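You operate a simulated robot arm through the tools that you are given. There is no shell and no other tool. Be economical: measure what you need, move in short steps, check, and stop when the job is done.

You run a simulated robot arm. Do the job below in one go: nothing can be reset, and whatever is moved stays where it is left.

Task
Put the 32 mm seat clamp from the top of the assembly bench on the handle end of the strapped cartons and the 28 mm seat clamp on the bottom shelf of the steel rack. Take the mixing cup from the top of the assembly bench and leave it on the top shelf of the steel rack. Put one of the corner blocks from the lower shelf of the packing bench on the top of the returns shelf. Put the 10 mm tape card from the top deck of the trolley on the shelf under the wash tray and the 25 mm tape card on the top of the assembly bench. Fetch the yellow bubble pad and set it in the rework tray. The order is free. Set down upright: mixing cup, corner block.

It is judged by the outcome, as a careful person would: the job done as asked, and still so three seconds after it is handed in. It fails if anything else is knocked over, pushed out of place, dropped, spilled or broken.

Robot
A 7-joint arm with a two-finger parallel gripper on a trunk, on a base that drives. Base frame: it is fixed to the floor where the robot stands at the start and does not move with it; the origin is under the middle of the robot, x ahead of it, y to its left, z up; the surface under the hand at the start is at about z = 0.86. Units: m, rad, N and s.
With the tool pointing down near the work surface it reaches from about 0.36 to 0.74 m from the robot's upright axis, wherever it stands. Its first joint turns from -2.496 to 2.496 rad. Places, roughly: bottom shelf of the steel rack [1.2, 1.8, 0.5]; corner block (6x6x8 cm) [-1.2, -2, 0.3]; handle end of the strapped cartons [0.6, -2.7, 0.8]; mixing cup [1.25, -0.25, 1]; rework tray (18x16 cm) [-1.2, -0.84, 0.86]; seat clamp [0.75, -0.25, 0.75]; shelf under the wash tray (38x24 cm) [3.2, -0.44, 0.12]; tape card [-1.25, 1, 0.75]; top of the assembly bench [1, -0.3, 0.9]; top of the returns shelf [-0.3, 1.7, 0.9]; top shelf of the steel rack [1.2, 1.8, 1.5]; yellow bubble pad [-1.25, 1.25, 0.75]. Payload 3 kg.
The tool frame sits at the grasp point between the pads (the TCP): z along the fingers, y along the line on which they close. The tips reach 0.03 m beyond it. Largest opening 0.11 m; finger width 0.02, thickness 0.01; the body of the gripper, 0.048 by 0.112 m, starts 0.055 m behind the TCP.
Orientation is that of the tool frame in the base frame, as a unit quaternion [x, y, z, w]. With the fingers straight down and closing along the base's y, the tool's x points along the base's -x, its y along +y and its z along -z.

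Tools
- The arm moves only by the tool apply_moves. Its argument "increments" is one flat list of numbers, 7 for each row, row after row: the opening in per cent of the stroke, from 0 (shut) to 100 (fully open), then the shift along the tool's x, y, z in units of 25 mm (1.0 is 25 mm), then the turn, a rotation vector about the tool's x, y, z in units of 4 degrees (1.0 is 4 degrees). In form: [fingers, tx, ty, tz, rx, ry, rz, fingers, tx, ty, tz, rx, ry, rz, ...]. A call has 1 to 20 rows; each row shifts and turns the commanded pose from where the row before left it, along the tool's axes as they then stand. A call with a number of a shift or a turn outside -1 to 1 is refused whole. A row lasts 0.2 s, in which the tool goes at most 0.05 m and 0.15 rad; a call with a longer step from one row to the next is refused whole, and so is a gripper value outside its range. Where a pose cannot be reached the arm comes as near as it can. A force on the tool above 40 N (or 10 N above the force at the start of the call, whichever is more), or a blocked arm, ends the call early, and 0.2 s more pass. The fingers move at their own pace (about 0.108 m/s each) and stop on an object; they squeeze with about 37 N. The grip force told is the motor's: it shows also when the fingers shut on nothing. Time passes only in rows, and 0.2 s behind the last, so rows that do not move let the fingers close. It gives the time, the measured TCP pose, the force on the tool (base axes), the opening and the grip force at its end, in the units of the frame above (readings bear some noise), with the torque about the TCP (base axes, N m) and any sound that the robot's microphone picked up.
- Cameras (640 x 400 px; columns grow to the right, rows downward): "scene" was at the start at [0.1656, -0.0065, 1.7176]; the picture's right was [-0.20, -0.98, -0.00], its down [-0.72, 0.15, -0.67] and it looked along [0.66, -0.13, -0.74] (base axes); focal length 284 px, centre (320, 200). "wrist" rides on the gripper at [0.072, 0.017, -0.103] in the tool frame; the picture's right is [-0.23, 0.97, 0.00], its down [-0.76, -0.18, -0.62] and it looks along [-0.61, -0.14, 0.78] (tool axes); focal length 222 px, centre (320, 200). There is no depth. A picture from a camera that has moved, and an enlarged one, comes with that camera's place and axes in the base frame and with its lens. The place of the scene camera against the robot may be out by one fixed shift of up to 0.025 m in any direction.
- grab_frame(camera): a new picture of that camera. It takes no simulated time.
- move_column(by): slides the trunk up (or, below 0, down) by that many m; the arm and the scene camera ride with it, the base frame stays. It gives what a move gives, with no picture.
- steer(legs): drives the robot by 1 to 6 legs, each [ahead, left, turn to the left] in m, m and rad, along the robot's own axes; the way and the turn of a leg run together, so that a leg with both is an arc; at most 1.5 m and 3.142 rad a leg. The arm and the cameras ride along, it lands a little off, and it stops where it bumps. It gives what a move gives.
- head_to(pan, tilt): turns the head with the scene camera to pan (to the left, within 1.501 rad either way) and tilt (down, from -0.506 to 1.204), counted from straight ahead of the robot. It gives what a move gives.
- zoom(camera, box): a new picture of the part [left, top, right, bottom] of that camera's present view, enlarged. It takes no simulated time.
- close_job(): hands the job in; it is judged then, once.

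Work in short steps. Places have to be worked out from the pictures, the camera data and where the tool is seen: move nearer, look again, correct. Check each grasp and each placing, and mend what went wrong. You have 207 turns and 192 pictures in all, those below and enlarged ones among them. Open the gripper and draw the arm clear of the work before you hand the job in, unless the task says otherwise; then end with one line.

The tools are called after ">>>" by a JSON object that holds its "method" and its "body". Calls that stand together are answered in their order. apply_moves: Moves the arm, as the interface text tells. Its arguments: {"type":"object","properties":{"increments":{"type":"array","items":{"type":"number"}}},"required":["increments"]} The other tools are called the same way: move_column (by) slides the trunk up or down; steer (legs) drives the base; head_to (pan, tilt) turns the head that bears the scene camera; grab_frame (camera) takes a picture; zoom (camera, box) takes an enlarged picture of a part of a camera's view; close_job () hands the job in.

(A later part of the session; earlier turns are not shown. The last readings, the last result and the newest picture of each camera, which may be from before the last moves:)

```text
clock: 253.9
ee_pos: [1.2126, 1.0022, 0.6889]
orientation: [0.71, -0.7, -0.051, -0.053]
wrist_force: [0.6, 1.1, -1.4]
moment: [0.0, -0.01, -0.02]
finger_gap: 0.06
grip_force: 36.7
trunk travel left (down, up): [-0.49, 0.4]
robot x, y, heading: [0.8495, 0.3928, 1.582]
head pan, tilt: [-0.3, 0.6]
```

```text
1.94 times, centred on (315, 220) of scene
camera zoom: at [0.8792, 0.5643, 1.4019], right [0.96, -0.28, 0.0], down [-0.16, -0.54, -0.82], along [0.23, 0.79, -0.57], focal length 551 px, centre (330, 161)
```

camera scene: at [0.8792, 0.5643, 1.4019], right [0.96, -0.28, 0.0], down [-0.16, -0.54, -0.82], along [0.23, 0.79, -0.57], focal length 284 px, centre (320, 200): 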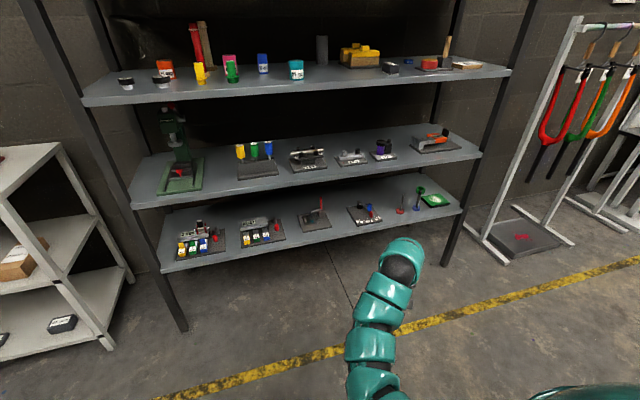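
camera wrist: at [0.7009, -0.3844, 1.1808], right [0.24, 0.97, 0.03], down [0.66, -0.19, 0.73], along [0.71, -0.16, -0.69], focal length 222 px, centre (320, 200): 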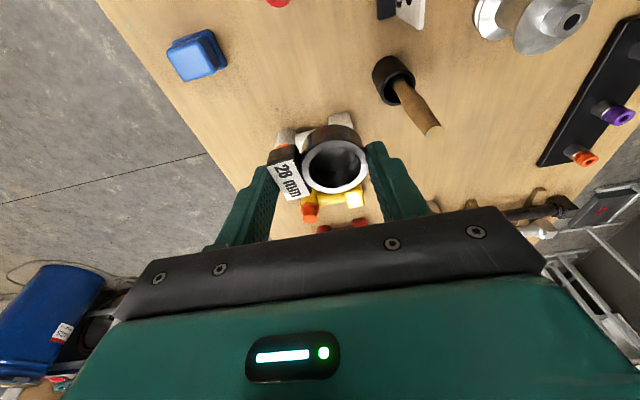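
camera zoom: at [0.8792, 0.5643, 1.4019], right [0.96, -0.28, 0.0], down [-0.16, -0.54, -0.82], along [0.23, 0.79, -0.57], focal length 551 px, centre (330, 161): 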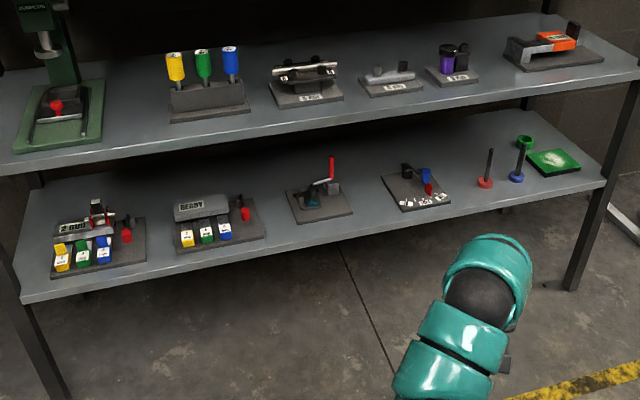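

The bottom shelf is at z≈0.48, front edge y≈1.53. There is free space in the front strip between the third and fourth kits at about (1.30, 1.57). I pitch to 30°, lower, and drive most of the way.

>>> {"method": "apply_moves", "body": {"increments": [0, 0, 0, 0, 0, -1, 0, 0, 0, 0, 0, 0, -1, 0, 0, 0, 0, 0, 0, -1, 0, 0, 0, 0, 0, 0, -1, 0, 0, 0, 0, 0, 0, -1, 0, 0, 0, 0, 0, 0, -0.5, 0, 0, 0, 0, 0, 0, 0, 0]}}

>>> {"method": "move_column", "body": {"by": -0.1}}

>>> {"method": "steer", "body": {"legs": [[0, -0.085, 0], [0.44, 0, 0]]}}

>>> {"method": "grab_frame", "body": {"camera": "wrist"}}

>>> {"method": "grab_frame", "body": {"camera": "scene"}}

```text
clock: 255.5
ee_pos: [1.214, 1.0016, 0.6877]
orientation: [0.688, -0.677, -0.185, -0.185]
wrist_force: [0.5, 0.0, -0.8]
moment: [0.0, 0.02, -0.03]
finger_gap: 0.0601
grip_force: 36.9
trunk travel left (down, up): [-0.49, 0.4]
robot x, y, heading: [0.849, 0.3901, 1.585]
head pan, tilt: [-0.3, 0.6]
```

```text
clock: 256.8
ee_pos: [1.2141, 1.0014, 0.5902]
orientation: [0.688, -0.677, -0.186, -0.185]
wrist_force: [0.7, 0.1, -0.1]
moment: [0.0, 0.02, -0.04]
finger_gap: 0.06
grip_force: 36.5
trunk travel left (down, up): [-0.39, 0.5]
robot x, y, heading: [0.8425, 0.3918, 1.586]
head pan, tilt: [-0.3, 0.6]
```

```text
clock: 260.2
ee_pos: [1.2965, 1.4383, 0.588]
orientation: [0.685, -0.68, -0.185, -0.185]
wrist_force: [-0.4, 0.1, -0.6]
moment: [0.03, 0.02, -0.01]
finger_gap: 0.06
grip_force: 37.1
trunk travel left (down, up): [-0.39, 0.5]
robot x, y, heading: [0.9274, 0.8262, 1.577]
head pan, tilt: [-0.3, 0.6]
```

```text
96 pictures are left
camera wrist: at [1.2827, 1.3242, 0.6412], right [-0.98, 0.19, 0.11], down [0.17, 0.34, 0.92], along [0.13, 0.92, -0.37], focal length 222 px, centre (320, 200)
```

wrist: 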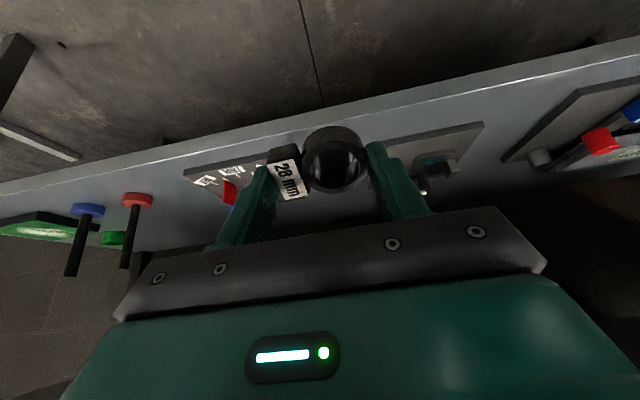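

```text
95 pictures are left
camera scene: at [0.9606, 1.0035, 1.3019], right [0.96, -0.29, 0.0], down [-0.16, -0.54, -0.82], along [0.24, 0.79, -0.57], focal length 284 px, centre (320, 200)
```

scene: 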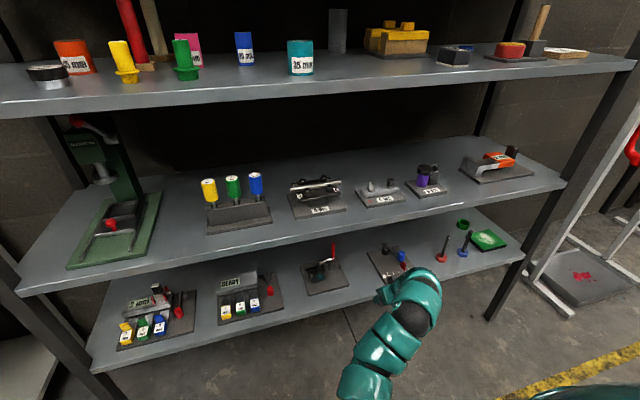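

The gap between kits is about x 1.25–1.37; I place the clamp at x≈1.31 near the front. I drive in 11 cm.

>>> {"method": "steer", "body": {"legs": [[0.11, -0.013, 0]]}}

>>> {"method": "grab_frame", "body": {"camera": "wrist"}}

```text
clock: 261.4
ee_pos: [1.3094, 1.549, 0.5903]
orientation: [0.686, -0.68, -0.184, -0.186]
wrist_force: [0.0, 0.1, 0.2]
moment: [-0.02, 0.0, 0.02]
finger_gap: 0.0599
grip_force: 36.9
trunk travel left (down, up): [-0.39, 0.5]
robot x, y, heading: [0.9389, 0.9427, 1.58]
head pan, tilt: [-0.3, 0.6]
```

```text
94 pictures are left
camera wrist: at [1.2951, 1.4342, 0.6411], right [-0.98, 0.19, 0.11], down [0.17, 0.34, 0.92], along [0.13, 0.92, -0.37], focal length 222 px, centre (320, 200)
```

wrist: 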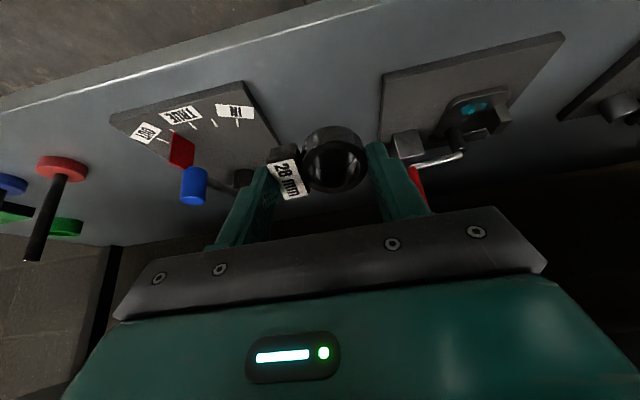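

The gap between plates is x 1.252–1.36 and I'm at 1.309. I lower, creeping at the end.

>>> {"method": "apply_moves", "body": {"increments": [0, 0.4, 0.1, 0.69, 0, 0, 0, 0, 0.4, 0, 0.69, 0, 0, 0, 0, 0.2, 0, 0.35, 0, 0, 0, 0, 0.1, 0, 0.17, 0, 0, 0, 0, 0.1, 0, 0.17, 0, 0, 0, 0, 0.1, 0, 0.17, 0, 0, 0, 0, 0.1, 0, 0.17, 0, 0, 0, 0, 0.1, 0, 0.17, 0, 0, 0]}}

>>> {"method": "grab_frame", "body": {"camera": "wrist"}}

```text
clock: 263.2
ee_pos: [1.3063, 1.5493, 0.5148]
orientation: [0.685, -0.679, -0.184, -0.186]
wrist_force: [0.1, -0.3, -1.0]
moment: [0.0, 0.02, 0.02]
finger_gap: 0.0595
grip_force: 36.6
trunk travel left (down, up): [-0.39, 0.5]
robot x, y, heading: [0.9377, 0.9375, 1.577]
head pan, tilt: [-0.3, 0.6]
```

```text
93 pictures are left
camera wrist: at [1.2933, 1.4347, 0.5668], right [-0.98, 0.19, 0.11], down [0.17, 0.34, 0.92], along [0.13, 0.92, -0.37], focal length 222 px, centre (320, 200)
```

wrist: 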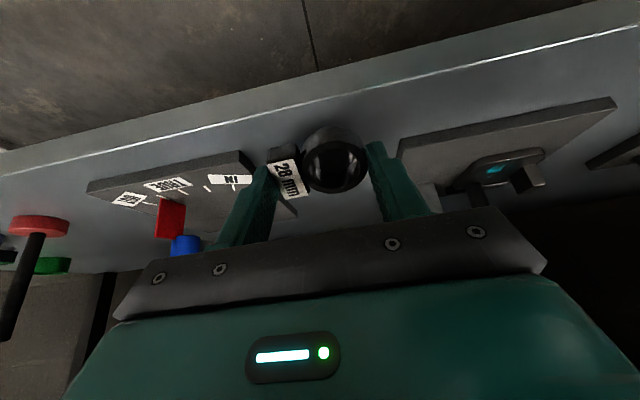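

No contact yet; the plates' tops triangulate to z≈0.47. I continue creeping down.

>>> {"method": "apply_moves", "body": {"increments": [0, 0.1, 0, 0.17, 0, 0, 0, 0, 0.1, 0, 0.17, 0, 0, 0, 0, 0.1, 0, 0.17, 0, 0, 0, 0, 0.1, 0, 0.17, 0, 0, 0, 0, 0.1, 0, 0.17, 0, 0, 0, 0, 0.1, 0, 0.17, 0, 0, 0]}}

>>> {"method": "grab_frame", "body": {"camera": "wrist"}}

```text
clock: 264.7
ee_pos: [1.3087, 1.552, 0.491]
orientation: [0.683, -0.678, -0.189, -0.193]
wrist_force: [2.0, 4.9, 14.0]
moment: [0.06, 0.06, -0.02]
finger_gap: 0.0597
grip_force: 36.9
trunk travel left (down, up): [-0.39, 0.5]
robot x, y, heading: [0.9398, 0.9356, 1.581]
head pan, tilt: [-0.3, 0.6]
stopped in row 6: the force on the tool passed its limit at 42 N (the readings are from after the stop); the commanded pose is now the measured one
```

```text
92 pictures are left
camera wrist: at [1.2946, 1.4362, 0.5419], right [-0.98, 0.19, 0.11], down [0.17, 0.33, 0.93], along [0.14, 0.93, -0.35], focal length 222 px, centre (320, 200)
```

wrist: 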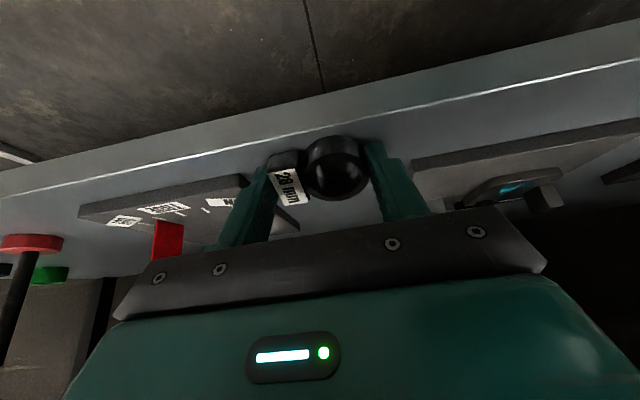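

Contact, but it's quite near the shelf edge. I lift 12 mm, move 20 mm deeper, and set down again.

>>> {"method": "apply_moves", "body": {"increments": [0, -0.25, 0.08, -0.42, 0, 0, 0, 0, -0.35, 0, 0.2, 0, 0, 0, 0, -0.35, 0, 0.2, 0, 0, 0, 0, 0.1, 0, 0.17, 0, 0, 0, 0, 0.1, 0, 0.17, 0, 0, 0, 0, 0.1, 0, 0.17, 0, 0, 0, 0, 0.1, 0, 0.17, 0, 0, 0]}}

>>> {"method": "grab_frame", "body": {"camera": "wrist"}}

```text
clock: 266.3
ee_pos: [1.3071, 1.5752, 0.491]
orientation: [0.682, -0.677, -0.192, -0.198]
wrist_force: [1.1, 5.2, 18.8]
moment: [0.12, 0.19, -0.06]
finger_gap: 0.0598
grip_force: 36.7
trunk travel left (down, up): [-0.39, 0.5]
robot x, y, heading: [0.9426, 0.9375, 1.576]
head pan, tilt: [-0.3, 0.6]
stopped in row 7: the force on the tool passed its limit at 46 N (the readings are from after the stop); the commanded pose is now the measured one
```

```text
91 pictures are left
camera wrist: at [1.2929, 1.4583, 0.5403], right [-0.98, 0.19, 0.11], down [0.17, 0.32, 0.93], along [0.14, 0.93, -0.34], focal length 222 px, centre (320, 200)
```

wrist: 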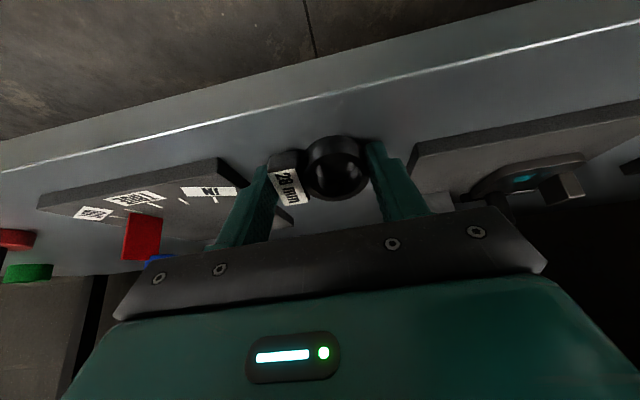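

Placed deeper now. I open to 68 % (still 5 mm from the kit plate) and withdraw along the tool axis.

>>> {"method": "apply_moves", "body": {"increments": [62, 0, 0, 0, 0, 0, 0, 68, 0, 0, 0, 0, 0, 0, 68, 0, 0, 0, 0, 0, 0, 68, 0, 0, -0.5, 0, 0, 0, 68, 0, 0, -1, 0, 0, 0, 68, 0, 0, -1, 0, 0, 0, 68, 0, 0, -1, 0, 0, 0]}}

>>> {"method": "grab_frame", "body": {"camera": "wrist"}}

```text
clock: 267.9
ee_pos: [1.3058, 1.5276, 0.562]
orientation: [0.684, -0.678, -0.19, -0.192]
wrist_force: [0.5, -0.6, -0.1]
moment: [0.04, 0.0, 0.04]
finger_gap: 0.0748
grip_force: 0.1
trunk travel left (down, up): [-0.39, 0.5]
robot x, y, heading: [0.9424, 0.941, 1.577]
head pan, tilt: [-0.3, 0.6]
```

```text
90 pictures are left
camera wrist: at [1.292, 1.411, 0.6118], right [-0.98, 0.19, 0.11], down [0.17, 0.33, 0.93], along [0.14, 0.93, -0.35], focal length 222 px, centre (320, 200)
```

wrist: 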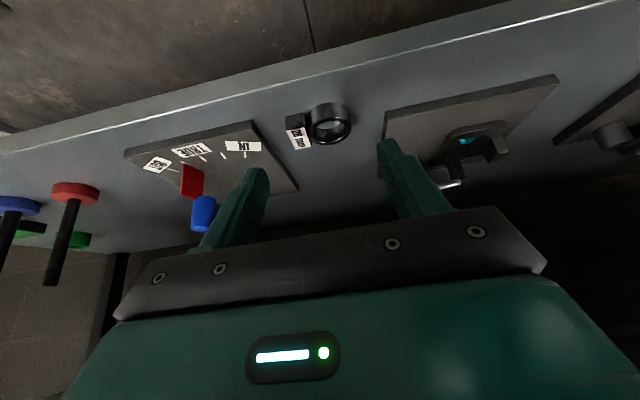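

The clamp lies flat on the bottom shelf. I back out, raise the column fully, and test how high I can reach with the tool near horizontal (for the cup on the top shelf).

>>> {"method": "steer", "body": {"legs": [[-0.45, 0, 0]]}}

>>> {"method": "move_column", "body": {"by": 0.4}}

>>> {"method": "move_column", "body": {"by": 0.1}}

>>> {"method": "apply_moves", "body": {"increments": [68, 0, 0, 0, 0, -1, 0, 68, 0, 0, 0, 0, -1, 0, 68, 0, 0, 0, 0, -1, 0, 68, 0, 0, 0, 0, -1, 0, 68, 0, 0, 0, 0, -1, 0, 68, 0, 0, 0, 0, -1, 0, 68, 0, 0, 0, 0, -1, 0, 68, 0, 0, 0, 0, 0, 0]}}

>>> {"method": "apply_moves", "body": {"increments": [68, -0.85, 0, -0.5, 0, 0, 0, 68, -0.85, 0, -0.5, 0, 0, 0, 68, -0.85, 0, -0.5, 0, 0, 0, 68, -0.85, 0, -0.5, 0, 0, 0, 68, -0.85, 0, -0.5, 0, 0, 0, 68, -0.85, 0, -0.5, 0, 0, 0, 68, -0.85, 0, -0.5, 0, 0, 0, 68, -0.85, 0, -0.5, 0, 0, 0, 68, -0.85, 0, -0.5, 0, 0, 0, 68, -0.85, 0, -0.5, 0, 0, 0, 68, -0.85, 0, -0.5, 0, 0, 0, 68, -0.85, 0, -0.5, 0, 0, 0, 68, -0.85, 0, -0.5, 0, 0, 0, 68, -0.85, 0, -0.5, 0, 0, 0, 68, -0.85, 0, -0.5, 0, 0, 0, 68, -0.85, 0, -0.5, 0, 0, 0, 68, -0.85, 0, -0.5, 0, 0, 0, 68, -0.85, 0, -0.5, 0, 0, 0, 68, -0.85, 0, -0.5, 0, 0, 0, 68, 0, 0, 0, 0, 0, 0]}}

```text
clock: 270.6
ee_pos: [1.3109, 1.0791, 0.5627]
orientation: [0.683, -0.678, -0.19, -0.194]
wrist_force: [-0.2, 0.0, 0.2]
moment: [0.0, 0.03, -0.02]
finger_gap: 0.0748
grip_force: 0.0
trunk travel left (down, up): [-0.39, 0.5]
robot x, y, heading: [0.9489, 0.4895, 1.58]
head pan, tilt: [-0.3, 0.6]
```

```text
clock: 274.4
ee_pos: [1.31, 1.0769, 0.9618]
orientation: [0.683, -0.678, -0.19, -0.194]
wrist_force: [0.2, -0.4, -0.2]
moment: [-0.01, 0.01, 0.02]
finger_gap: 0.0748
grip_force: 0.0
trunk travel left (down, up): [-0.79, 0.1]
robot x, y, heading: [0.9447, 0.4908, 1.579]
head pan, tilt: [-0.3, 0.6]
```

```text
clock: 275.8
ee_pos: [1.3107, 1.0777, 1.0615]
orientation: [0.684, -0.678, -0.19, -0.193]
wrist_force: [0.8, 0.4, 0.1]
moment: [0.06, 0.0, 0.0]
finger_gap: 0.0746
grip_force: 0.2
trunk travel left (down, up): [-0.89, 0.0]
robot x, y, heading: [0.9457, 0.4874, 1.576]
head pan, tilt: [-0.3, 0.6]
```

```text
clock: 277.6
ee_pos: [1.3123, 1.0788, 1.0622]
orientation: [0.617, -0.611, -0.349, -0.353]
wrist_force: [-0.2, 0.6, 0.0]
moment: [-0.01, 0.02, 0.01]
finger_gap: 0.0749
grip_force: 0.1
trunk travel left (down, up): [-0.89, 0.0]
robot x, y, heading: [0.9439, 0.4904, 1.582]
head pan, tilt: [-0.3, 0.6]
```

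```text
clock: 281.8
ee_pos: [1.3117, 1.0903, 1.4723]
orientation: [0.616, -0.612, -0.349, -0.352]
wrist_force: [-0.4, -0.2, -0.7]
moment: [0.0, -0.01, 0.01]
finger_gap: 0.0746
grip_force: 0.0
out of reach, approached as far as the arm can: row 7, 8, 9, 10, 11
trunk travel left (down, up): [-0.89, 0.0]
robot x, y, heading: [0.9397, 0.4886, 1.58]
head pan, tilt: [-0.3, 0.6]
```

TCP reaches z 1.47 at 60° pitch. I test another 10 cm higher.

>>> {"method": "apply_moves", "body": {"increments": [68, -0.85, 0, -0.5, 0, 0, 0, 68, -0.85, 0, -0.5, 0, 0, 0, 68, -0.85, 0, -0.5, 0, 0, 0, 68, -0.85, 0, -0.5, 0, 0, 0, 68, -0.85, 0, -0.5, 0, 0, 0, 68, 0, 0, 0, 0, 0, 0]}}

>>> {"method": "head_to", "body": {"pan": -0.2, "tilt": 0.35}}

>>> {"method": "grab_frame", "body": {"camera": "scene"}}

```text
clock: 283.2
ee_pos: [1.3108, 1.0898, 1.5946]
orientation: [0.616, -0.611, -0.35, -0.352]
wrist_force: [1.4, -0.6, -0.2]
moment: [-0.03, -0.02, 0.0]
finger_gap: 0.0752
grip_force: 0.1
trunk travel left (down, up): [-0.89, 0.0]
robot x, y, heading: [0.9429, 0.4913, 1.575]
head pan, tilt: [-0.3, 0.6]
```

```text
clock: 283.9
ee_pos: [1.3116, 1.0903, 1.5956]
orientation: [0.617, -0.611, -0.35, -0.352]
wrist_force: [0.0, -1.3, -0.1]
moment: [-0.03, 0.01, 0.01]
finger_gap: 0.0749
grip_force: 0.0
trunk travel left (down, up): [-0.89, 0.0]
robot x, y, heading: [0.9427, 0.4894, 1.585]
head pan, tilt: [-0.201, 0.351]
```

```text
89 pictures are left
camera scene: at [0.9691, 0.671, 1.8246], right [0.98, -0.19, 0.0], down [-0.07, -0.34, -0.94], along [0.18, 0.92, -0.34], focal length 284 px, centre (320, 200)
```

scene: 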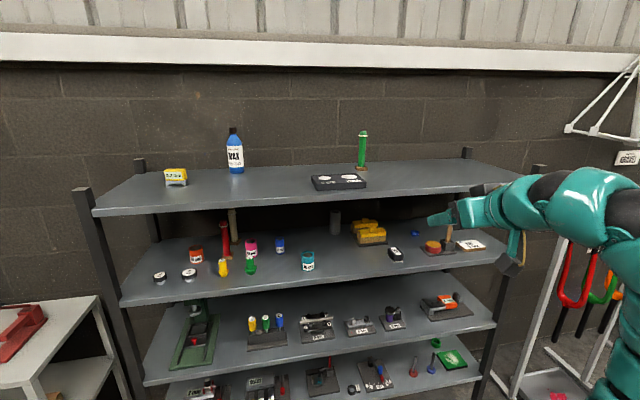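

TCP at z≈1.6 is reachable, so the top shelf (z≈1.50) is feasible; free room is around (0.98, 1.62). I test the same height with a 45° pitch, which would suit picking the cup.

>>> {"method": "apply_moves", "body": {"increments": [68, 0, 0, 0, 0, 1, 0, 68, 0, 0, 0, 0, 1, 0, 68, 0, 0, 0, 0, 1, 0, 68, 0, 0, 0, 0, 0.7, 0, 68, 0, 0, 0, 0, 0, 0]}}

```text
clock: 285.1
ee_pos: [1.3123, 1.091, 1.5957]
orientation: [0.625, -0.619, -0.336, -0.337]
wrist_force: [0.4, 0.0, 0.4]
moment: [-0.01, 0.0, 0.03]
finger_gap: 0.0746
grip_force: 0.1
out of reach, approached as far as the arm can: row 1, 2, 3
trunk travel left (down, up): [-0.89, 0.0]
robot x, y, heading: [0.9436, 0.4842, 1.576]
head pan, tilt: [-0.201, 0.351]
```

At z 1.595 the arm holds a 57° pitch, which will serve for both pick and place. I turn toward the bench with a -60° heading and look at the cup's surroundings.

>>> {"method": "steer", "body": {"legs": [[0, 0, -2.623], [0, 0.268, 0]]}}

>>> {"method": "head_to", "body": {"pan": 0.1, "tilt": 0.75}}

>>> {"method": "grab_frame", "body": {"camera": "scene"}}

```text
clock: 293.2
ee_pos: [1.1495, -0.0808, 1.5953]
orientation: [0.441, 0.761, -0.242, 0.41]
wrist_force: [0.5, -0.3, 0.5]
moment: [0.01, 0.0, -0.01]
finger_gap: 0.0746
grip_force: 0.0
trunk travel left (down, up): [-0.89, 0.0]
robot x, y, heading: [1.1771, 0.6211, -1.049]
head pan, tilt: [-0.201, 0.351]
```

```text
clock: 294.1
ee_pos: [1.1489, -0.0814, 1.5957]
orientation: [0.442, 0.761, -0.242, 0.409]
wrist_force: [0.4, -0.2, 0.0]
moment: [0.03, 0.02, 0.0]
finger_gap: 0.0748
grip_force: 0.0
trunk travel left (down, up): [-0.89, 0.0]
robot x, y, heading: [1.1737, 0.6208, -1.051]
head pan, tilt: [0.099, 0.75]
```

```text
88 pictures are left
camera scene: at [1.2706, 0.4938, 1.7891], right [-0.82, -0.58, 0.0], down [-0.39, 0.56, -0.73], along [0.42, -0.6, -0.68], focal length 284 px, centre (320, 200)
```

scene: 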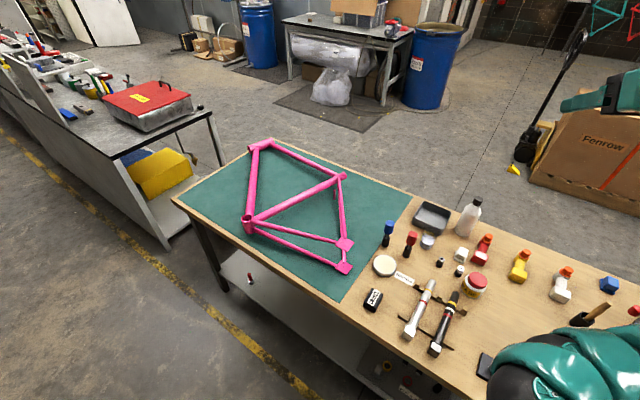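

>>> {"method": "zoom", "body": {"camera": "scene", "box": [350, 190, 510, 290]}}

```text
4.00 times, centred on (430, 240) of scene
camera zoom: at [1.2706, 0.4938, 1.7891], right [-0.82, -0.58, 0.0], down [-0.39, 0.56, -0.73], along [0.42, -0.6, -0.68], focal length 1136 px, centre (-120, 40)
```

zoom: 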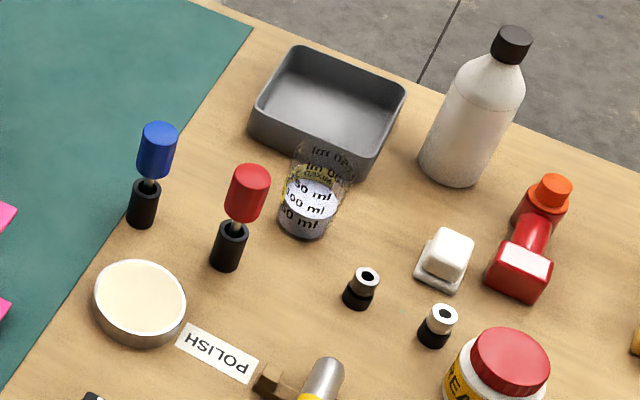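

The cup stands at about (1.335, -0.342) with the red screwdriver (1.385, -0.252) and a small cap (1.261, -0.284) nearby; approaching on a -60° heading clears both. I lower the arm to z≈1.1.

>>> {"method": "apply_moves", "body": {"increments": [71, 0.839, 0, 0.545, 0, 0, 0, 71, 0.839, 0, 0.545, 0, 0, 0, 71, 0.839, 0, 0.545, 0, 0, 0, 71, 0.839, 0, 0.545, 0, 0, 0, 71, 0.839, 0, 0.545, 0, 0, 0, 71, 0.839, 0, 0.545, 0, 0, 0, 71, 0.839, 0, 0.545, 0, 0, 0, 71, 0.839, 0, 0.545, 0, 0, 0, 71, 0.839, 0, 0.545, 0, 0, 0, 71, 0.839, 0, 0.545, 0, 0, 0, 71, 0.839, 0, 0.545, 0, 0, 0, 71, 0.839, 0, 0.545, 0, 0, 0, 71, 0.839, 0, 0.545, 0, 0, 0, 71, 0.839, 0, 0.545, 0, 0, 0, 71, 0.839, 0, 0.545, 0, 0, 0, 71, 0.839, 0, 0.545, 0, 0, 0, 71, 0.839, 0, 0.545, 0, 0, 0, 71, 0.839, 0, 0.545, 0, 0, 0, 71, 0.839, 0, 0.545, 0, 0, 0, 71, 0, 0, 0, 0, 0, 0]}}

>>> {"method": "apply_moves", "body": {"increments": [71, -0.545, 0, 0.839, 0, 0, 0, 71, -0.545, 0, 0.839, 0, 0, 0, 71, -0.545, 0, 0.839, 0, 0, 0, 71, -0.545, 0, 0.839, 0, 0, 0, 71, -0.545, 0, 0.839, 0, 0, 0, 71, -0.3, 0, 0.45, 0, 0, 0, 71, 0, 0, 0, 0, 0, 0]}}

>>> {"method": "grab_frame", "body": {"camera": "wrist"}}

```text
clock: 298.3
ee_pos: [1.1443, -0.0806, 1.1204]
orientation: [0.441, 0.761, -0.242, 0.41]
wrist_force: [0.3, 1.0, 0.3]
moment: [-0.04, 0.01, -0.03]
finger_gap: 0.0777
grip_force: 0.1
trunk travel left (down, up): [-0.89, 0.0]
robot x, y, heading: [1.1742, 0.6213, -1.054]
head pan, tilt: [0.099, 0.75]
```

```text
clock: 299.9
ee_pos: [1.2137, -0.2021, 1.1197]
orientation: [0.442, 0.761, -0.243, 0.408]
wrist_force: [0.5, 0.7, -0.7]
moment: [-0.03, 0.0, -0.01]
finger_gap: 0.0781
grip_force: 0.1
trunk travel left (down, up): [-0.89, 0.0]
robot x, y, heading: [1.1746, 0.6231, -1.053]
head pan, tilt: [0.099, 0.75]
```

```text
86 pictures are left
camera wrist: at [1.1682, -0.0833, 1.1161], right [0.91, 0.37, 0.18], down [-0.2, 0.01, 0.98], along [0.36, -0.93, 0.08], focal length 222 px, centre (320, 200)
```

wrist: 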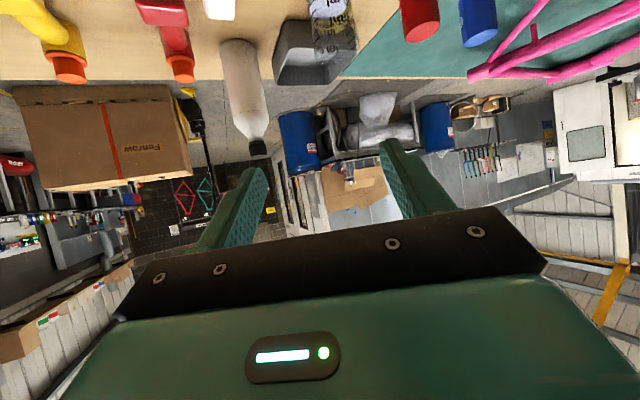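

I drive 0.18 m ahead (base stays 0.12 m off the bench) to bring the TCP above the cup.

>>> {"method": "steer", "body": {"legs": [[0.18, 0.036, 0]]}}

>>> {"method": "grab_frame", "body": {"camera": "wrist"}}

>>> {"method": "head_to", "body": {"pan": 0.0, "tilt": 0.9}}

>>> {"method": "grab_frame", "body": {"camera": "scene"}}

```text
clock: 301.4
ee_pos: [1.3348, -0.3413, 1.1193]
orientation: [0.44, 0.762, -0.241, 0.409]
wrist_force: [-0.9, 0.0, 0.4]
moment: [0.0, 0.02, 0.0]
finger_gap: 0.0783
grip_force: 0.1
trunk travel left (down, up): [-0.89, 0.0]
robot x, y, heading: [1.2947, 0.482, -1.06]
head pan, tilt: [0.099, 0.75]
```

```text
85 pictures are left
camera wrist: at [1.29, -0.224, 1.1156], right [0.91, 0.37, 0.18], down [-0.2, 0.01, 0.98], along [0.36, -0.93, 0.08], focal length 222 px, centre (320, 200)
```

wrist: 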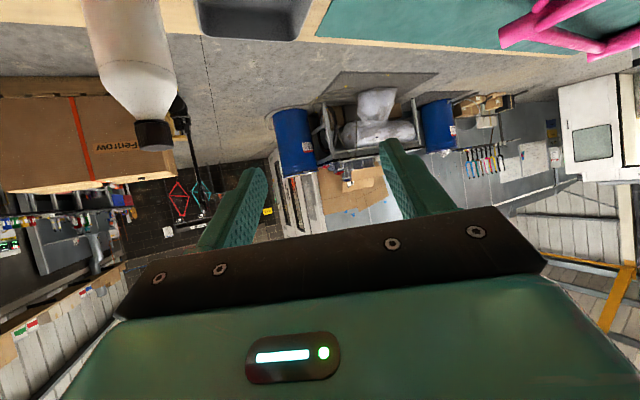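

```text
clock: 302.1
ee_pos: [1.3352, -0.3408, 1.1205]
orientation: [0.441, 0.761, -0.242, 0.409]
wrist_force: [0.3, 0.2, -0.3]
moment: [-0.01, -0.03, 0.02]
finger_gap: 0.0781
grip_force: 0.1
trunk travel left (down, up): [-0.89, 0.0]
robot x, y, heading: [1.2988, 0.4815, -1.051]
head pan, tilt: [0.0, 0.901]
```

```text
84 pictures are left
camera scene: at [1.3809, 0.3565, 1.7772], right [-0.87, -0.5, 0.0], down [-0.39, 0.68, -0.62], along [0.31, -0.54, -0.78], focal length 284 px, centre (320, 200)
```

scene: 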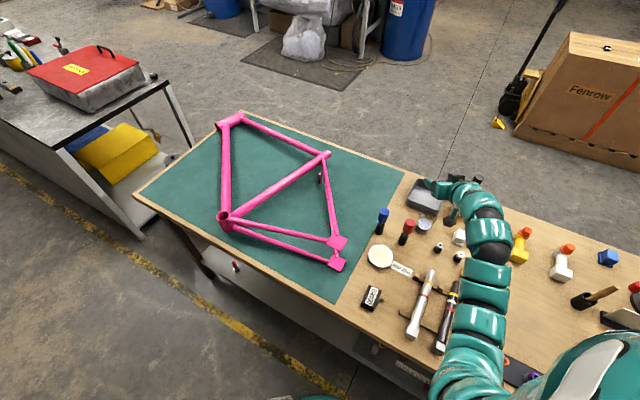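

>>> {"method": "zoom", "body": {"camera": "scene", "box": [360, 160, 520, 280]}}

```text
3.33 times, centred on (440, 220) of scene
camera zoom: at [1.3809, 0.3565, 1.7772], right [-0.87, -0.5, 0.0], down [-0.39, 0.68, -0.62], along [0.31, -0.54, -0.78], focal length 946 px, centre (-80, 133)
```

zoom: 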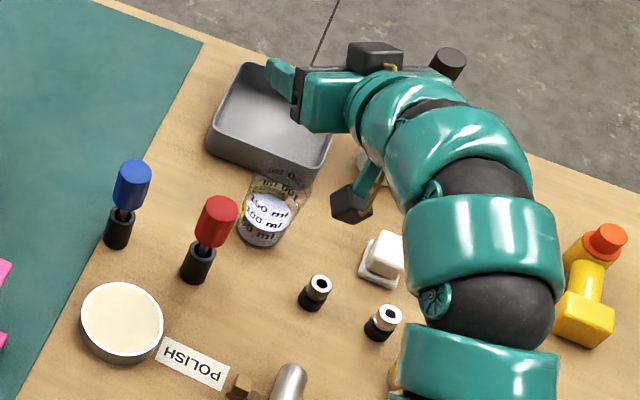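

The camera box hanging under the hand will stay clear of the small caps. I lower to z≈0.99 first and check the alignment from both cameras.

>>> {"method": "apply_moves", "body": {"increments": [71, 0.839, 0, 0.545, 0, 0, 0, 71, 0.839, 0, 0.545, 0, 0, 0, 71, 0.839, 0, 0.545, 0, 0, 0, 71, 0.839, 0, 0.545, 0, 0, 0, 71, 0.839, 0, 0.545, 0, 0, 0, 71, 0, 0, 0, 0, 0, 0]}}

>>> {"method": "grab_frame", "body": {"camera": "wrist"}}

>>> {"method": "zoom", "body": {"camera": "scene", "box": [380, 170, 500, 260]}}

```text
clock: 303.5
ee_pos: [1.3342, -0.3398, 0.9941]
orientation: [0.44, 0.761, -0.241, 0.41]
wrist_force: [-0.8, -1.1, -0.3]
moment: [0.0, 0.03, -0.01]
finger_gap: 0.078
grip_force: 0.1
trunk travel left (down, up): [-0.89, 0.0]
robot x, y, heading: [1.3003, 0.4793, -1.051]
head pan, tilt: [0.0, 0.901]
```

```text
82 pictures are left
camera wrist: at [1.2884, -0.2225, 0.9913], right [0.91, 0.37, 0.18], down [-0.2, 0.01, 0.98], along [0.36, -0.93, 0.08], focal length 222 px, centre (320, 200)
```

wrist: 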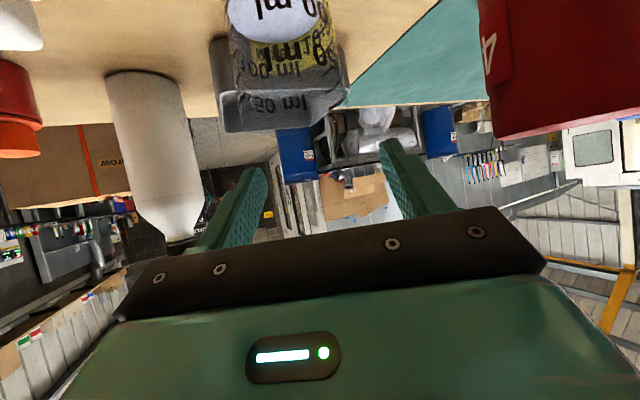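

```text
4.44 times, centred on (440, 215) of scene
camera zoom: at [1.3811, 0.3563, 1.7772], right [-0.87, -0.5, 0.0], down [-0.39, 0.68, -0.62], along [0.31, -0.54, -0.78], focal length 1262 px, centre (-213, 133)
```

zoom: 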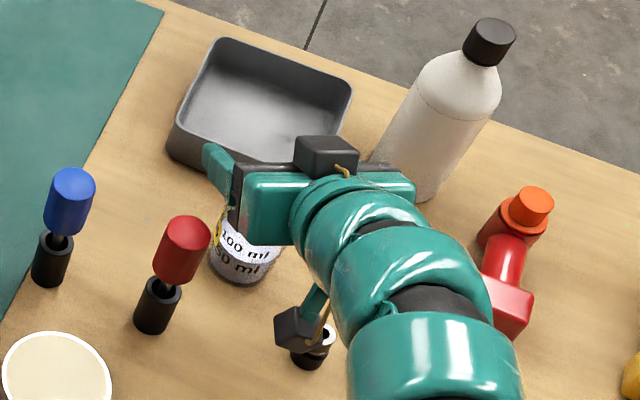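

The cup axis is ~6 mm to the -lateral side; I shift by that and lower in steps to z≈0.92.

>>> {"method": "apply_moves", "body": {"increments": [71, 0, -0.24, 0, 0, 0, 0, 71, 0.6, 0, 0.39, 0, 0, 0, 71, 0.6, 0, 0.39, 0, 0, 0, 71, 0.6, 0, 0.39, 0, 0, 0, 71, 0.6, 0, 0.39, 0, 0, 0, 71, 0, 0, 0, 0, 0, 0]}}

>>> {"method": "grab_frame", "body": {"camera": "wrist"}}

>>> {"method": "zoom", "body": {"camera": "scene", "box": [380, 170, 500, 260]}}

```text
clock: 304.9
ee_pos: [1.3273, -0.3436, 0.9239]
orientation: [0.442, 0.761, -0.243, 0.409]
wrist_force: [0.6, 0.1, -0.3]
moment: [0.01, -0.02, 0.01]
finger_gap: 0.0782
grip_force: 0.0
trunk travel left (down, up): [-0.89, 0.0]
robot x, y, heading: [1.2969, 0.4807, -1.048]
head pan, tilt: [0.0, 0.901]
```

```text
80 pictures are left
camera wrist: at [1.2824, -0.2257, 0.9196], right [0.91, 0.37, 0.18], down [-0.2, 0.01, 0.98], along [0.36, -0.93, 0.08], focal length 222 px, centre (320, 200)
```

wrist: 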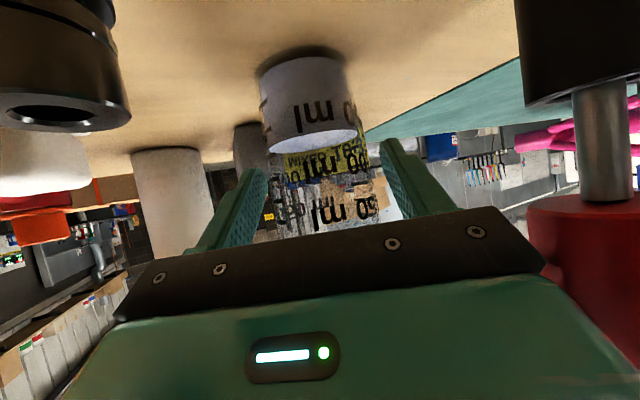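

```text
4.44 times, centred on (440, 215) of scene
camera zoom: at [1.3812, 0.3563, 1.7772], right [-0.87, -0.5, 0.0], down [-0.39, 0.68, -0.62], along [0.31, -0.54, -0.78], focal length 1262 px, centre (-213, 133)
```

zoom: 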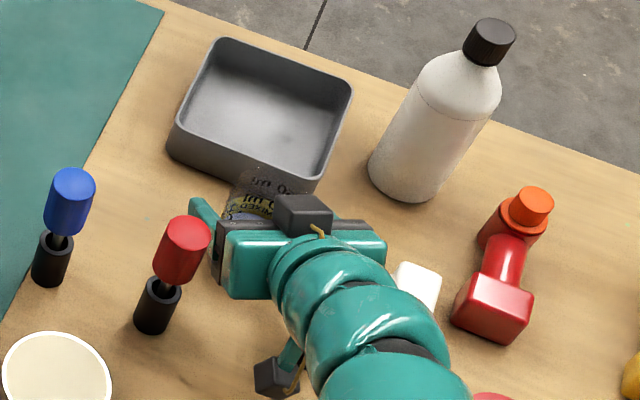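

The cup sits centred between the pads. I close gradually, watching gap and force.

>>> {"method": "apply_moves", "body": {"increments": [62, 0, 0, 0, 0, 0, 0, 56, 0, 0, 0, 0, 0, 0, 52, 0, 0, 0, 0, 0, 0, 52, 0, 0, 0, 0, 0, 0]}}

```text
clock: 305.9
ee_pos: [1.3281, -0.3444, 0.9235]
orientation: [0.442, 0.761, -0.242, 0.409]
wrist_force: [-0.3, 0.4, 0.4]
moment: [0.01, -0.01, 0.01]
finger_gap: 0.0572
grip_force: 0.1
trunk travel left (down, up): [-0.89, 0.0]
robot x, y, heading: [1.2961, 0.4817, -1.051]
head pan, tilt: [0.0, 0.901]
```

>>> {"method": "apply_moves", "body": {"increments": [48, 0, 0, 0, 0, 0, 0, 44, 0, 0, 0, 0, 0, 0, 44, 0, 0, 0, 0, 0, 0]}}

>>> {"method": "grab_frame", "body": {"camera": "wrist"}}

```text
clock: 306.7
ee_pos: [1.3282, -0.3444, 0.9237]
orientation: [0.441, 0.761, -0.242, 0.41]
wrist_force: [-0.3, -1.0, 0.6]
moment: [-0.04, 0.04, 0.02]
finger_gap: 0.0534
grip_force: 36.9
trunk travel left (down, up): [-0.89, 0.0]
robot x, y, heading: [1.2972, 0.4807, -1.055]
head pan, tilt: [0.0, 0.901]
```

```text
78 pictures are left
camera wrist: at [1.2824, -0.2258, 0.9197], right [0.91, 0.37, 0.18], down [-0.2, 0.01, 0.98], along [0.36, -0.93, 0.08], focal length 222 px, centre (320, 200)
```

wrist: 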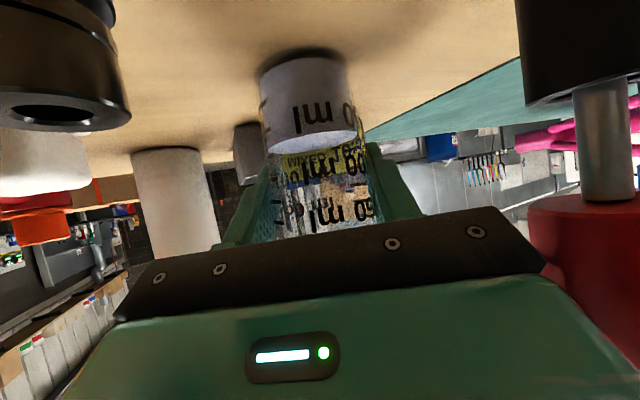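

Held at 53.4 mm. I lift straight up smoothly.

>>> {"method": "apply_moves", "body": {"increments": [44, -0.2, 0, -0.13, 0, 0, 0, 44, -0.4, 0, -0.26, 0, 0, 0, 44, -0.5, 0, -0.325, 0, 0, 0, 44, -0.5, 0, -0.325, 0, 0, 0, 44, -0.5, 0, -0.325, 0, 0, 0, 44, -0.5, 0, -0.325, 0, 0, 0, 44, -0.5, 0, -0.325, 0, 0, 0, 44, -0.5, 0, -0.325, 0, 0, 0, 44, -0.5, 0, -0.325, 0, 0, 0, 44, -0.5, 0, -0.325, 0, 0, 0, 44, -0.5, 0, -0.325, 0, 0, 0, 44, -0.5, 0, -0.325, 0, 0, 0, 44, -0.5, 0, -0.325, 0, 0, 0, 44, -0.5, 0, -0.325, 0, 0, 0, 44, -0.5, 0, -0.325, 0, 0, 0, 44, -0.4, 0, -0.26, 0, 0, 0, 44, -0.2, 0, -0.13, 0, 0, 0, 44, 0, 0, 0, 0, 0, 0]}}

>>> {"method": "zoom", "body": {"camera": "scene", "box": [340, 120, 540, 270]}}

```text
clock: 310.5
ee_pos: [1.3298, -0.3447, 1.152]
orientation: [0.442, 0.761, -0.242, 0.409]
wrist_force: [-1.2, 0.1, -1.2]
moment: [0.01, -0.03, 0.01]
finger_gap: 0.053
grip_force: 36.3
trunk travel left (down, up): [-0.89, 0.0]
robot x, y, heading: [1.2976, 0.4817, -1.049]
head pan, tilt: [0.0, 0.901]
```

```text
2.67 times, centred on (440, 195) of scene
camera zoom: at [1.3812, 0.3559, 1.7771], right [-0.87, -0.5, 0.0], down [-0.39, 0.68, -0.62], along [0.31, -0.54, -0.78], focal length 757 px, centre (0, 213)
```

zoom: 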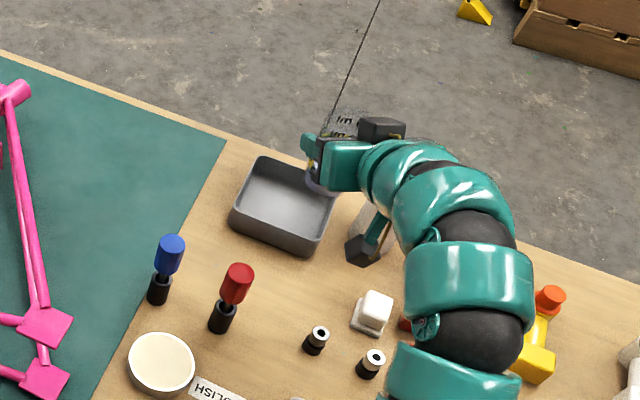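

The cup is clear and everything around is intact. I retract the arm 14 cm along its heading (same path as tested) with smooth steps.

>>> {"method": "apply_moves", "body": {"increments": [44, 0.15, 0, -0.23, 0, 0, 0, 44, 0.27, 0, -0.42, 0, 0, 0, 44, 0.27, 0, -0.42, 0, 0, 0, 44, 0.27, 0, -0.42, 0, 0, 0, 44, 0.27, 0, -0.42, 0, 0, 0, 44, 0.27, 0, -0.42, 0, 0, 0, 44, 0.27, 0, -0.42, 0, 0, 0, 44, 0.27, 0, -0.42, 0, 0, 0, 44, 0.27, 0, -0.42, 0, 0, 0, 44, 0.27, 0, -0.42, 0, 0, 0, 44, 0.27, 0, -0.42, 0, 0, 0, 44, 0.15, 0, -0.23, 0, 0, 0, 44, 0, 0, 0, 0, 0, 0]}}

>>> {"method": "steer", "body": {"legs": [[-0.12, 0, 0], [0, 0, 1.3], [0, 0, 1.32]]}}

>>> {"method": "head_to", "body": {"pan": -0.2, "tilt": 0.5}}

>>> {"method": "grab_frame", "body": {"camera": "scene"}}

```text
clock: 313.3
ee_pos: [1.261, -0.2228, 1.1535]
orientation: [0.442, 0.761, -0.242, 0.408]
wrist_force: [0.2, -0.3, -2.0]
moment: [0.02, -0.02, 0.0]
finger_gap: 0.0533
grip_force: 36.9
trunk travel left (down, up): [-0.89, 0.0]
robot x, y, heading: [1.3002, 0.4836, -1.053]
head pan, tilt: [0.0, 0.901]
```

```text
clock: 321.1
ee_pos: [1.6099, 1.1854, 1.1529]
orientation: [0.627, -0.618, -0.335, -0.336]
wrist_force: [0.0, 0.3, -0.4]
moment: [-0.01, -0.02, -0.01]
finger_gap: 0.0529
grip_force: 36.5
trunk travel left (down, up): [-0.89, 0.0]
robot x, y, heading: [1.2391, 0.5864, 1.58]
head pan, tilt: [0.0, 0.901]
```

```text
clock: 321.9
ee_pos: [1.6109, 1.1855, 1.1542]
orientation: [0.626, -0.618, -0.336, -0.336]
wrist_force: [-0.6, -0.1, -1.4]
moment: [0.01, 0.04, 0.0]
finger_gap: 0.0529
grip_force: 37.1
trunk travel left (down, up): [-0.89, 0.0]
robot x, y, heading: [1.2386, 0.588, 1.58]
head pan, tilt: [-0.201, 0.499]
```

```text
76 pictures are left
camera scene: at [1.2611, 0.7654, 1.8109], right [0.98, -0.19, 0.0], down [-0.09, -0.47, -0.88], along [0.17, 0.86, -0.48], focal length 284 px, centre (320, 200)
```

scene: 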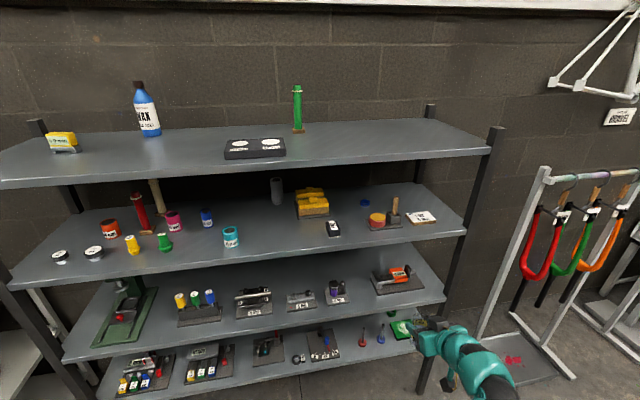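

The right part of the top shelf is free; my tool is already at x≈1.61. I raise the cup smoothly to z≈1.6.

>>> {"method": "apply_moves", "body": {"increments": [44, -0.3, 0, -0.2, 0, 0, 0, 44, -0.6, 0, -0.39, 0, 0, 0, 44, -0.839, 0, -0.545, 0, 0, 0, 44, -0.839, 0, -0.545, 0, 0, 0, 44, -0.839, 0, -0.545, 0, 0, 0, 44, -0.839, 0, -0.545, 0, 0, 0, 44, -0.839, 0, -0.545, 0, 0, 0, 44, -0.839, 0, -0.545, 0, 0, 0, 44, -0.839, 0, -0.545, 0, 0, 0, 44, -0.839, 0, -0.545, 0, 0, 0, 44, 0, 0, 0, 0, 0, 0]}}

>>> {"method": "apply_moves", "body": {"increments": [44, -0.4, 0, -0.26, 0, 0, 0, 44, -0.839, 0, -0.545, 0, 0, 0, 44, -0.839, 0, -0.545, 0, 0, 0, 44, -0.839, 0, -0.545, 0, 0, 0, 44, -0.839, 0, -0.545, 0, 0, 0, 44, -0.839, 0, -0.545, 0, 0, 0, 44, -0.839, 0, -0.545, 0, 0, 0, 44, -0.839, 0, -0.545, 0, 0, 0, 44, -0.6, 0, -0.39, 0, 0, 0, 44, -0.3, 0, -0.2, 0, 0, 0, 44, 0, 0, 0, 0, 0, 0]}}

>>> {"method": "head_to", "body": {"pan": -0.4, "tilt": 0.4}}

>>> {"method": "grab_frame", "body": {"camera": "scene"}}

>>> {"method": "grab_frame", "body": {"camera": "wrist"}}

```text
clock: 324.4
ee_pos: [1.6088, 1.1853, 1.3804]
orientation: [0.626, -0.619, -0.335, -0.337]
wrist_force: [-0.9, -0.3, -0.3]
moment: [0.02, 0.0, 0.0]
finger_gap: 0.053
grip_force: 36.8
trunk travel left (down, up): [-0.89, 0.0]
robot x, y, heading: [1.2373, 0.5891, 1.584]
head pan, tilt: [-0.201, 0.499]
```

```text
clock: 326.8
ee_pos: [1.6073, 1.1875, 1.5936]
orientation: [0.626, -0.619, -0.335, -0.337]
wrist_force: [1.3, 0.2, -0.7]
moment: [-0.01, 0.02, -0.01]
finger_gap: 0.053
grip_force: 36.7
trunk travel left (down, up): [-0.89, 0.0]
robot x, y, heading: [1.236, 0.5847, 1.586]
head pan, tilt: [-0.201, 0.499]
```

```text
clock: 327.5
ee_pos: [1.6068, 1.1877, 1.5935]
orientation: [0.626, -0.618, -0.335, -0.337]
wrist_force: [-0.2, -0.1, -0.8]
moment: [0.02, -0.04, 0.0]
finger_gap: 0.0529
grip_force: 36.5
trunk travel left (down, up): [-0.89, 0.0]
robot x, y, heading: [1.2373, 0.5845, 1.584]
head pan, tilt: [-0.4, 0.4]
```

```text
75 pictures are left
camera scene: at [1.279, 0.7619, 1.8201], right [0.93, -0.38, 0.0], down [-0.15, -0.36, -0.92], along [0.35, 0.85, -0.39], focal length 284 px, centre (320, 200)
```

scene: 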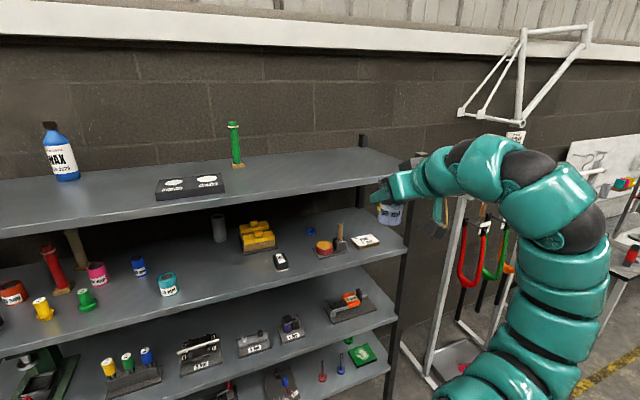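

```text
74 pictures are left
camera wrist: at [1.5937, 1.061, 1.5898], right [-0.98, 0.12, 0.18], down [0.17, -0.1, 0.98], along [0.13, 0.99, 0.08], focal length 222 px, centre (320, 200)
```

wrist: 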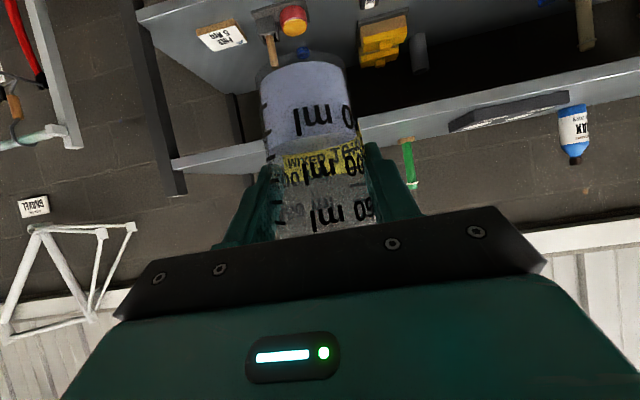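

Cup is upright, bottom ≈1.53 over a shelf at ≈1.50. I add 1 cm and drive ahead halfway, then check.

>>> {"method": "apply_moves", "body": {"increments": [44, -0.17, 0, -0.11, 0, 0, 0, 44, -0.17, 0, -0.11, 0, 0, 0, 44, 0, 0, 0, 0, 0, 0]}}

>>> {"method": "steer", "body": {"legs": [[0.26, 0, 0]]}}

>>> {"method": "grab_frame", "body": {"camera": "wrist"}}

>>> {"method": "grab_frame", "body": {"camera": "scene"}}

```text
clock: 328.3
ee_pos: [1.6068, 1.1868, 1.5984]
orientation: [0.625, -0.617, -0.337, -0.338]
wrist_force: [-0.1, 0.4, -0.5]
moment: [-0.02, 0.0, 0.0]
finger_gap: 0.0529
grip_force: 36.6
out of reach, approached as far as the arm can: row 2
trunk travel left (down, up): [-0.89, 0.0]
robot x, y, heading: [1.2371, 0.5835, 1.585]
head pan, tilt: [-0.4, 0.4]
```

```text
clock: 330.1
ee_pos: [1.6046, 1.4487, 1.5982]
orientation: [0.626, -0.618, -0.336, -0.338]
wrist_force: [-0.3, 0.1, -0.6]
moment: [-0.01, 0.02, 0.03]
finger_gap: 0.0529
grip_force: 37.1
trunk travel left (down, up): [-0.89, 0.0]
robot x, y, heading: [1.2345, 0.8479, 1.579]
head pan, tilt: [-0.4, 0.4]
```

```text
73 pictures are left
camera wrist: at [1.5907, 1.3229, 1.5933], right [-0.98, 0.12, 0.18], down [0.17, -0.11, 0.98], along [0.13, 0.99, 0.08], focal length 222 px, centre (320, 200)
```

wrist: 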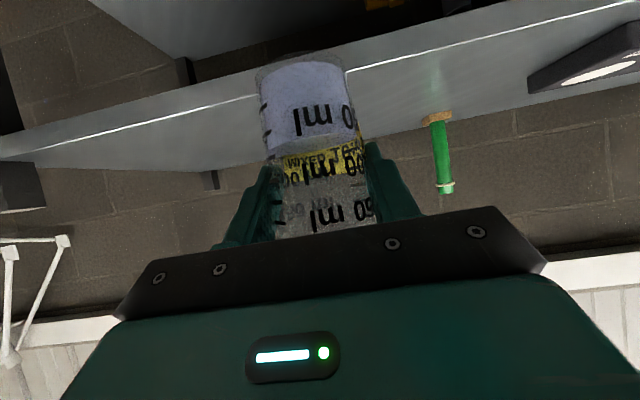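

```text
72 pictures are left
camera scene: at [1.2764, 1.0244, 1.8201], right [0.93, -0.38, 0.0], down [-0.15, -0.36, -0.92], along [0.35, 0.85, -0.39], focal length 284 px, centre (320, 200)
```

scene: 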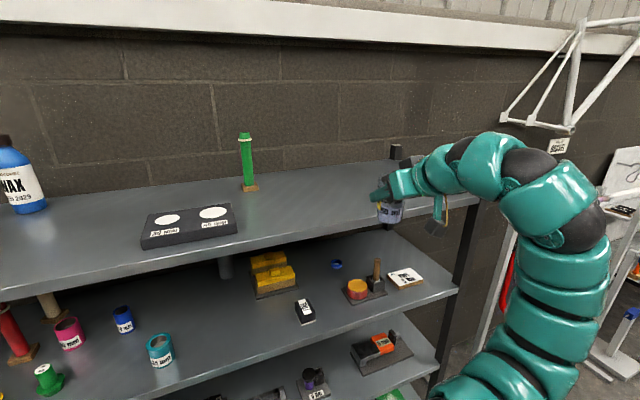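

Shelf top confirmed ≈1.50 and cup bottom ≈1.536. I drive the last 0.18 m and lower gently.

>>> {"method": "steer", "body": {"legs": [[0.18, 0, 0]]}}

>>> {"method": "apply_moves", "body": {"increments": [44, 0.25, 0, 0.16, 0, 0, 0, 44, 0.25, 0, 0.16, 0, 0, 0, 44, 0.2, 0, 0.13, 0, 0, 0, 44, 0.15, 0, 0.1, 0, 0, 0, 44, 0.1, 0, 0.065, 0, 0, 0, 44, 0, 0, 0, 0, 0, 0]}}

>>> {"method": "grab_frame", "body": {"camera": "wrist"}}

```text
clock: 331.7
ee_pos: [1.6029, 1.6301, 1.5974]
orientation: [0.625, -0.618, -0.336, -0.338]
wrist_force: [-0.8, -0.4, -1.5]
moment: [0.02, 0.0, 0.03]
finger_gap: 0.0527
grip_force: 37.2
trunk travel left (down, up): [-0.89, 0.0]
robot x, y, heading: [1.2294, 1.0297, 1.58]
head pan, tilt: [-0.4, 0.4]
```

```text
clock: 333.1
ee_pos: [1.604, 1.6294, 1.5698]
orientation: [0.625, -0.618, -0.336, -0.338]
wrist_force: [0.0, -0.5, -0.2]
moment: [-0.01, 0.03, -0.06]
finger_gap: 0.053
grip_force: 37.4
trunk travel left (down, up): [-0.89, 0.0]
robot x, y, heading: [1.2312, 1.03, 1.585]
head pan, tilt: [-0.4, 0.4]
```

```text
71 pictures are left
camera wrist: at [1.5891, 1.5034, 1.5649], right [-0.98, 0.12, 0.18], down [0.17, -0.11, 0.98], along [0.13, 0.99, 0.08], focal length 222 px, centre (320, 200)
```

wrist: 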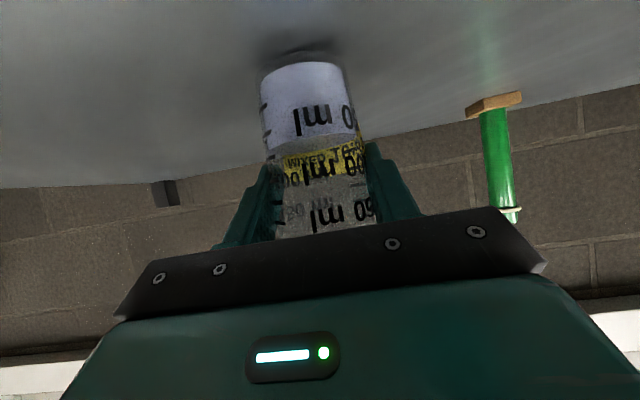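

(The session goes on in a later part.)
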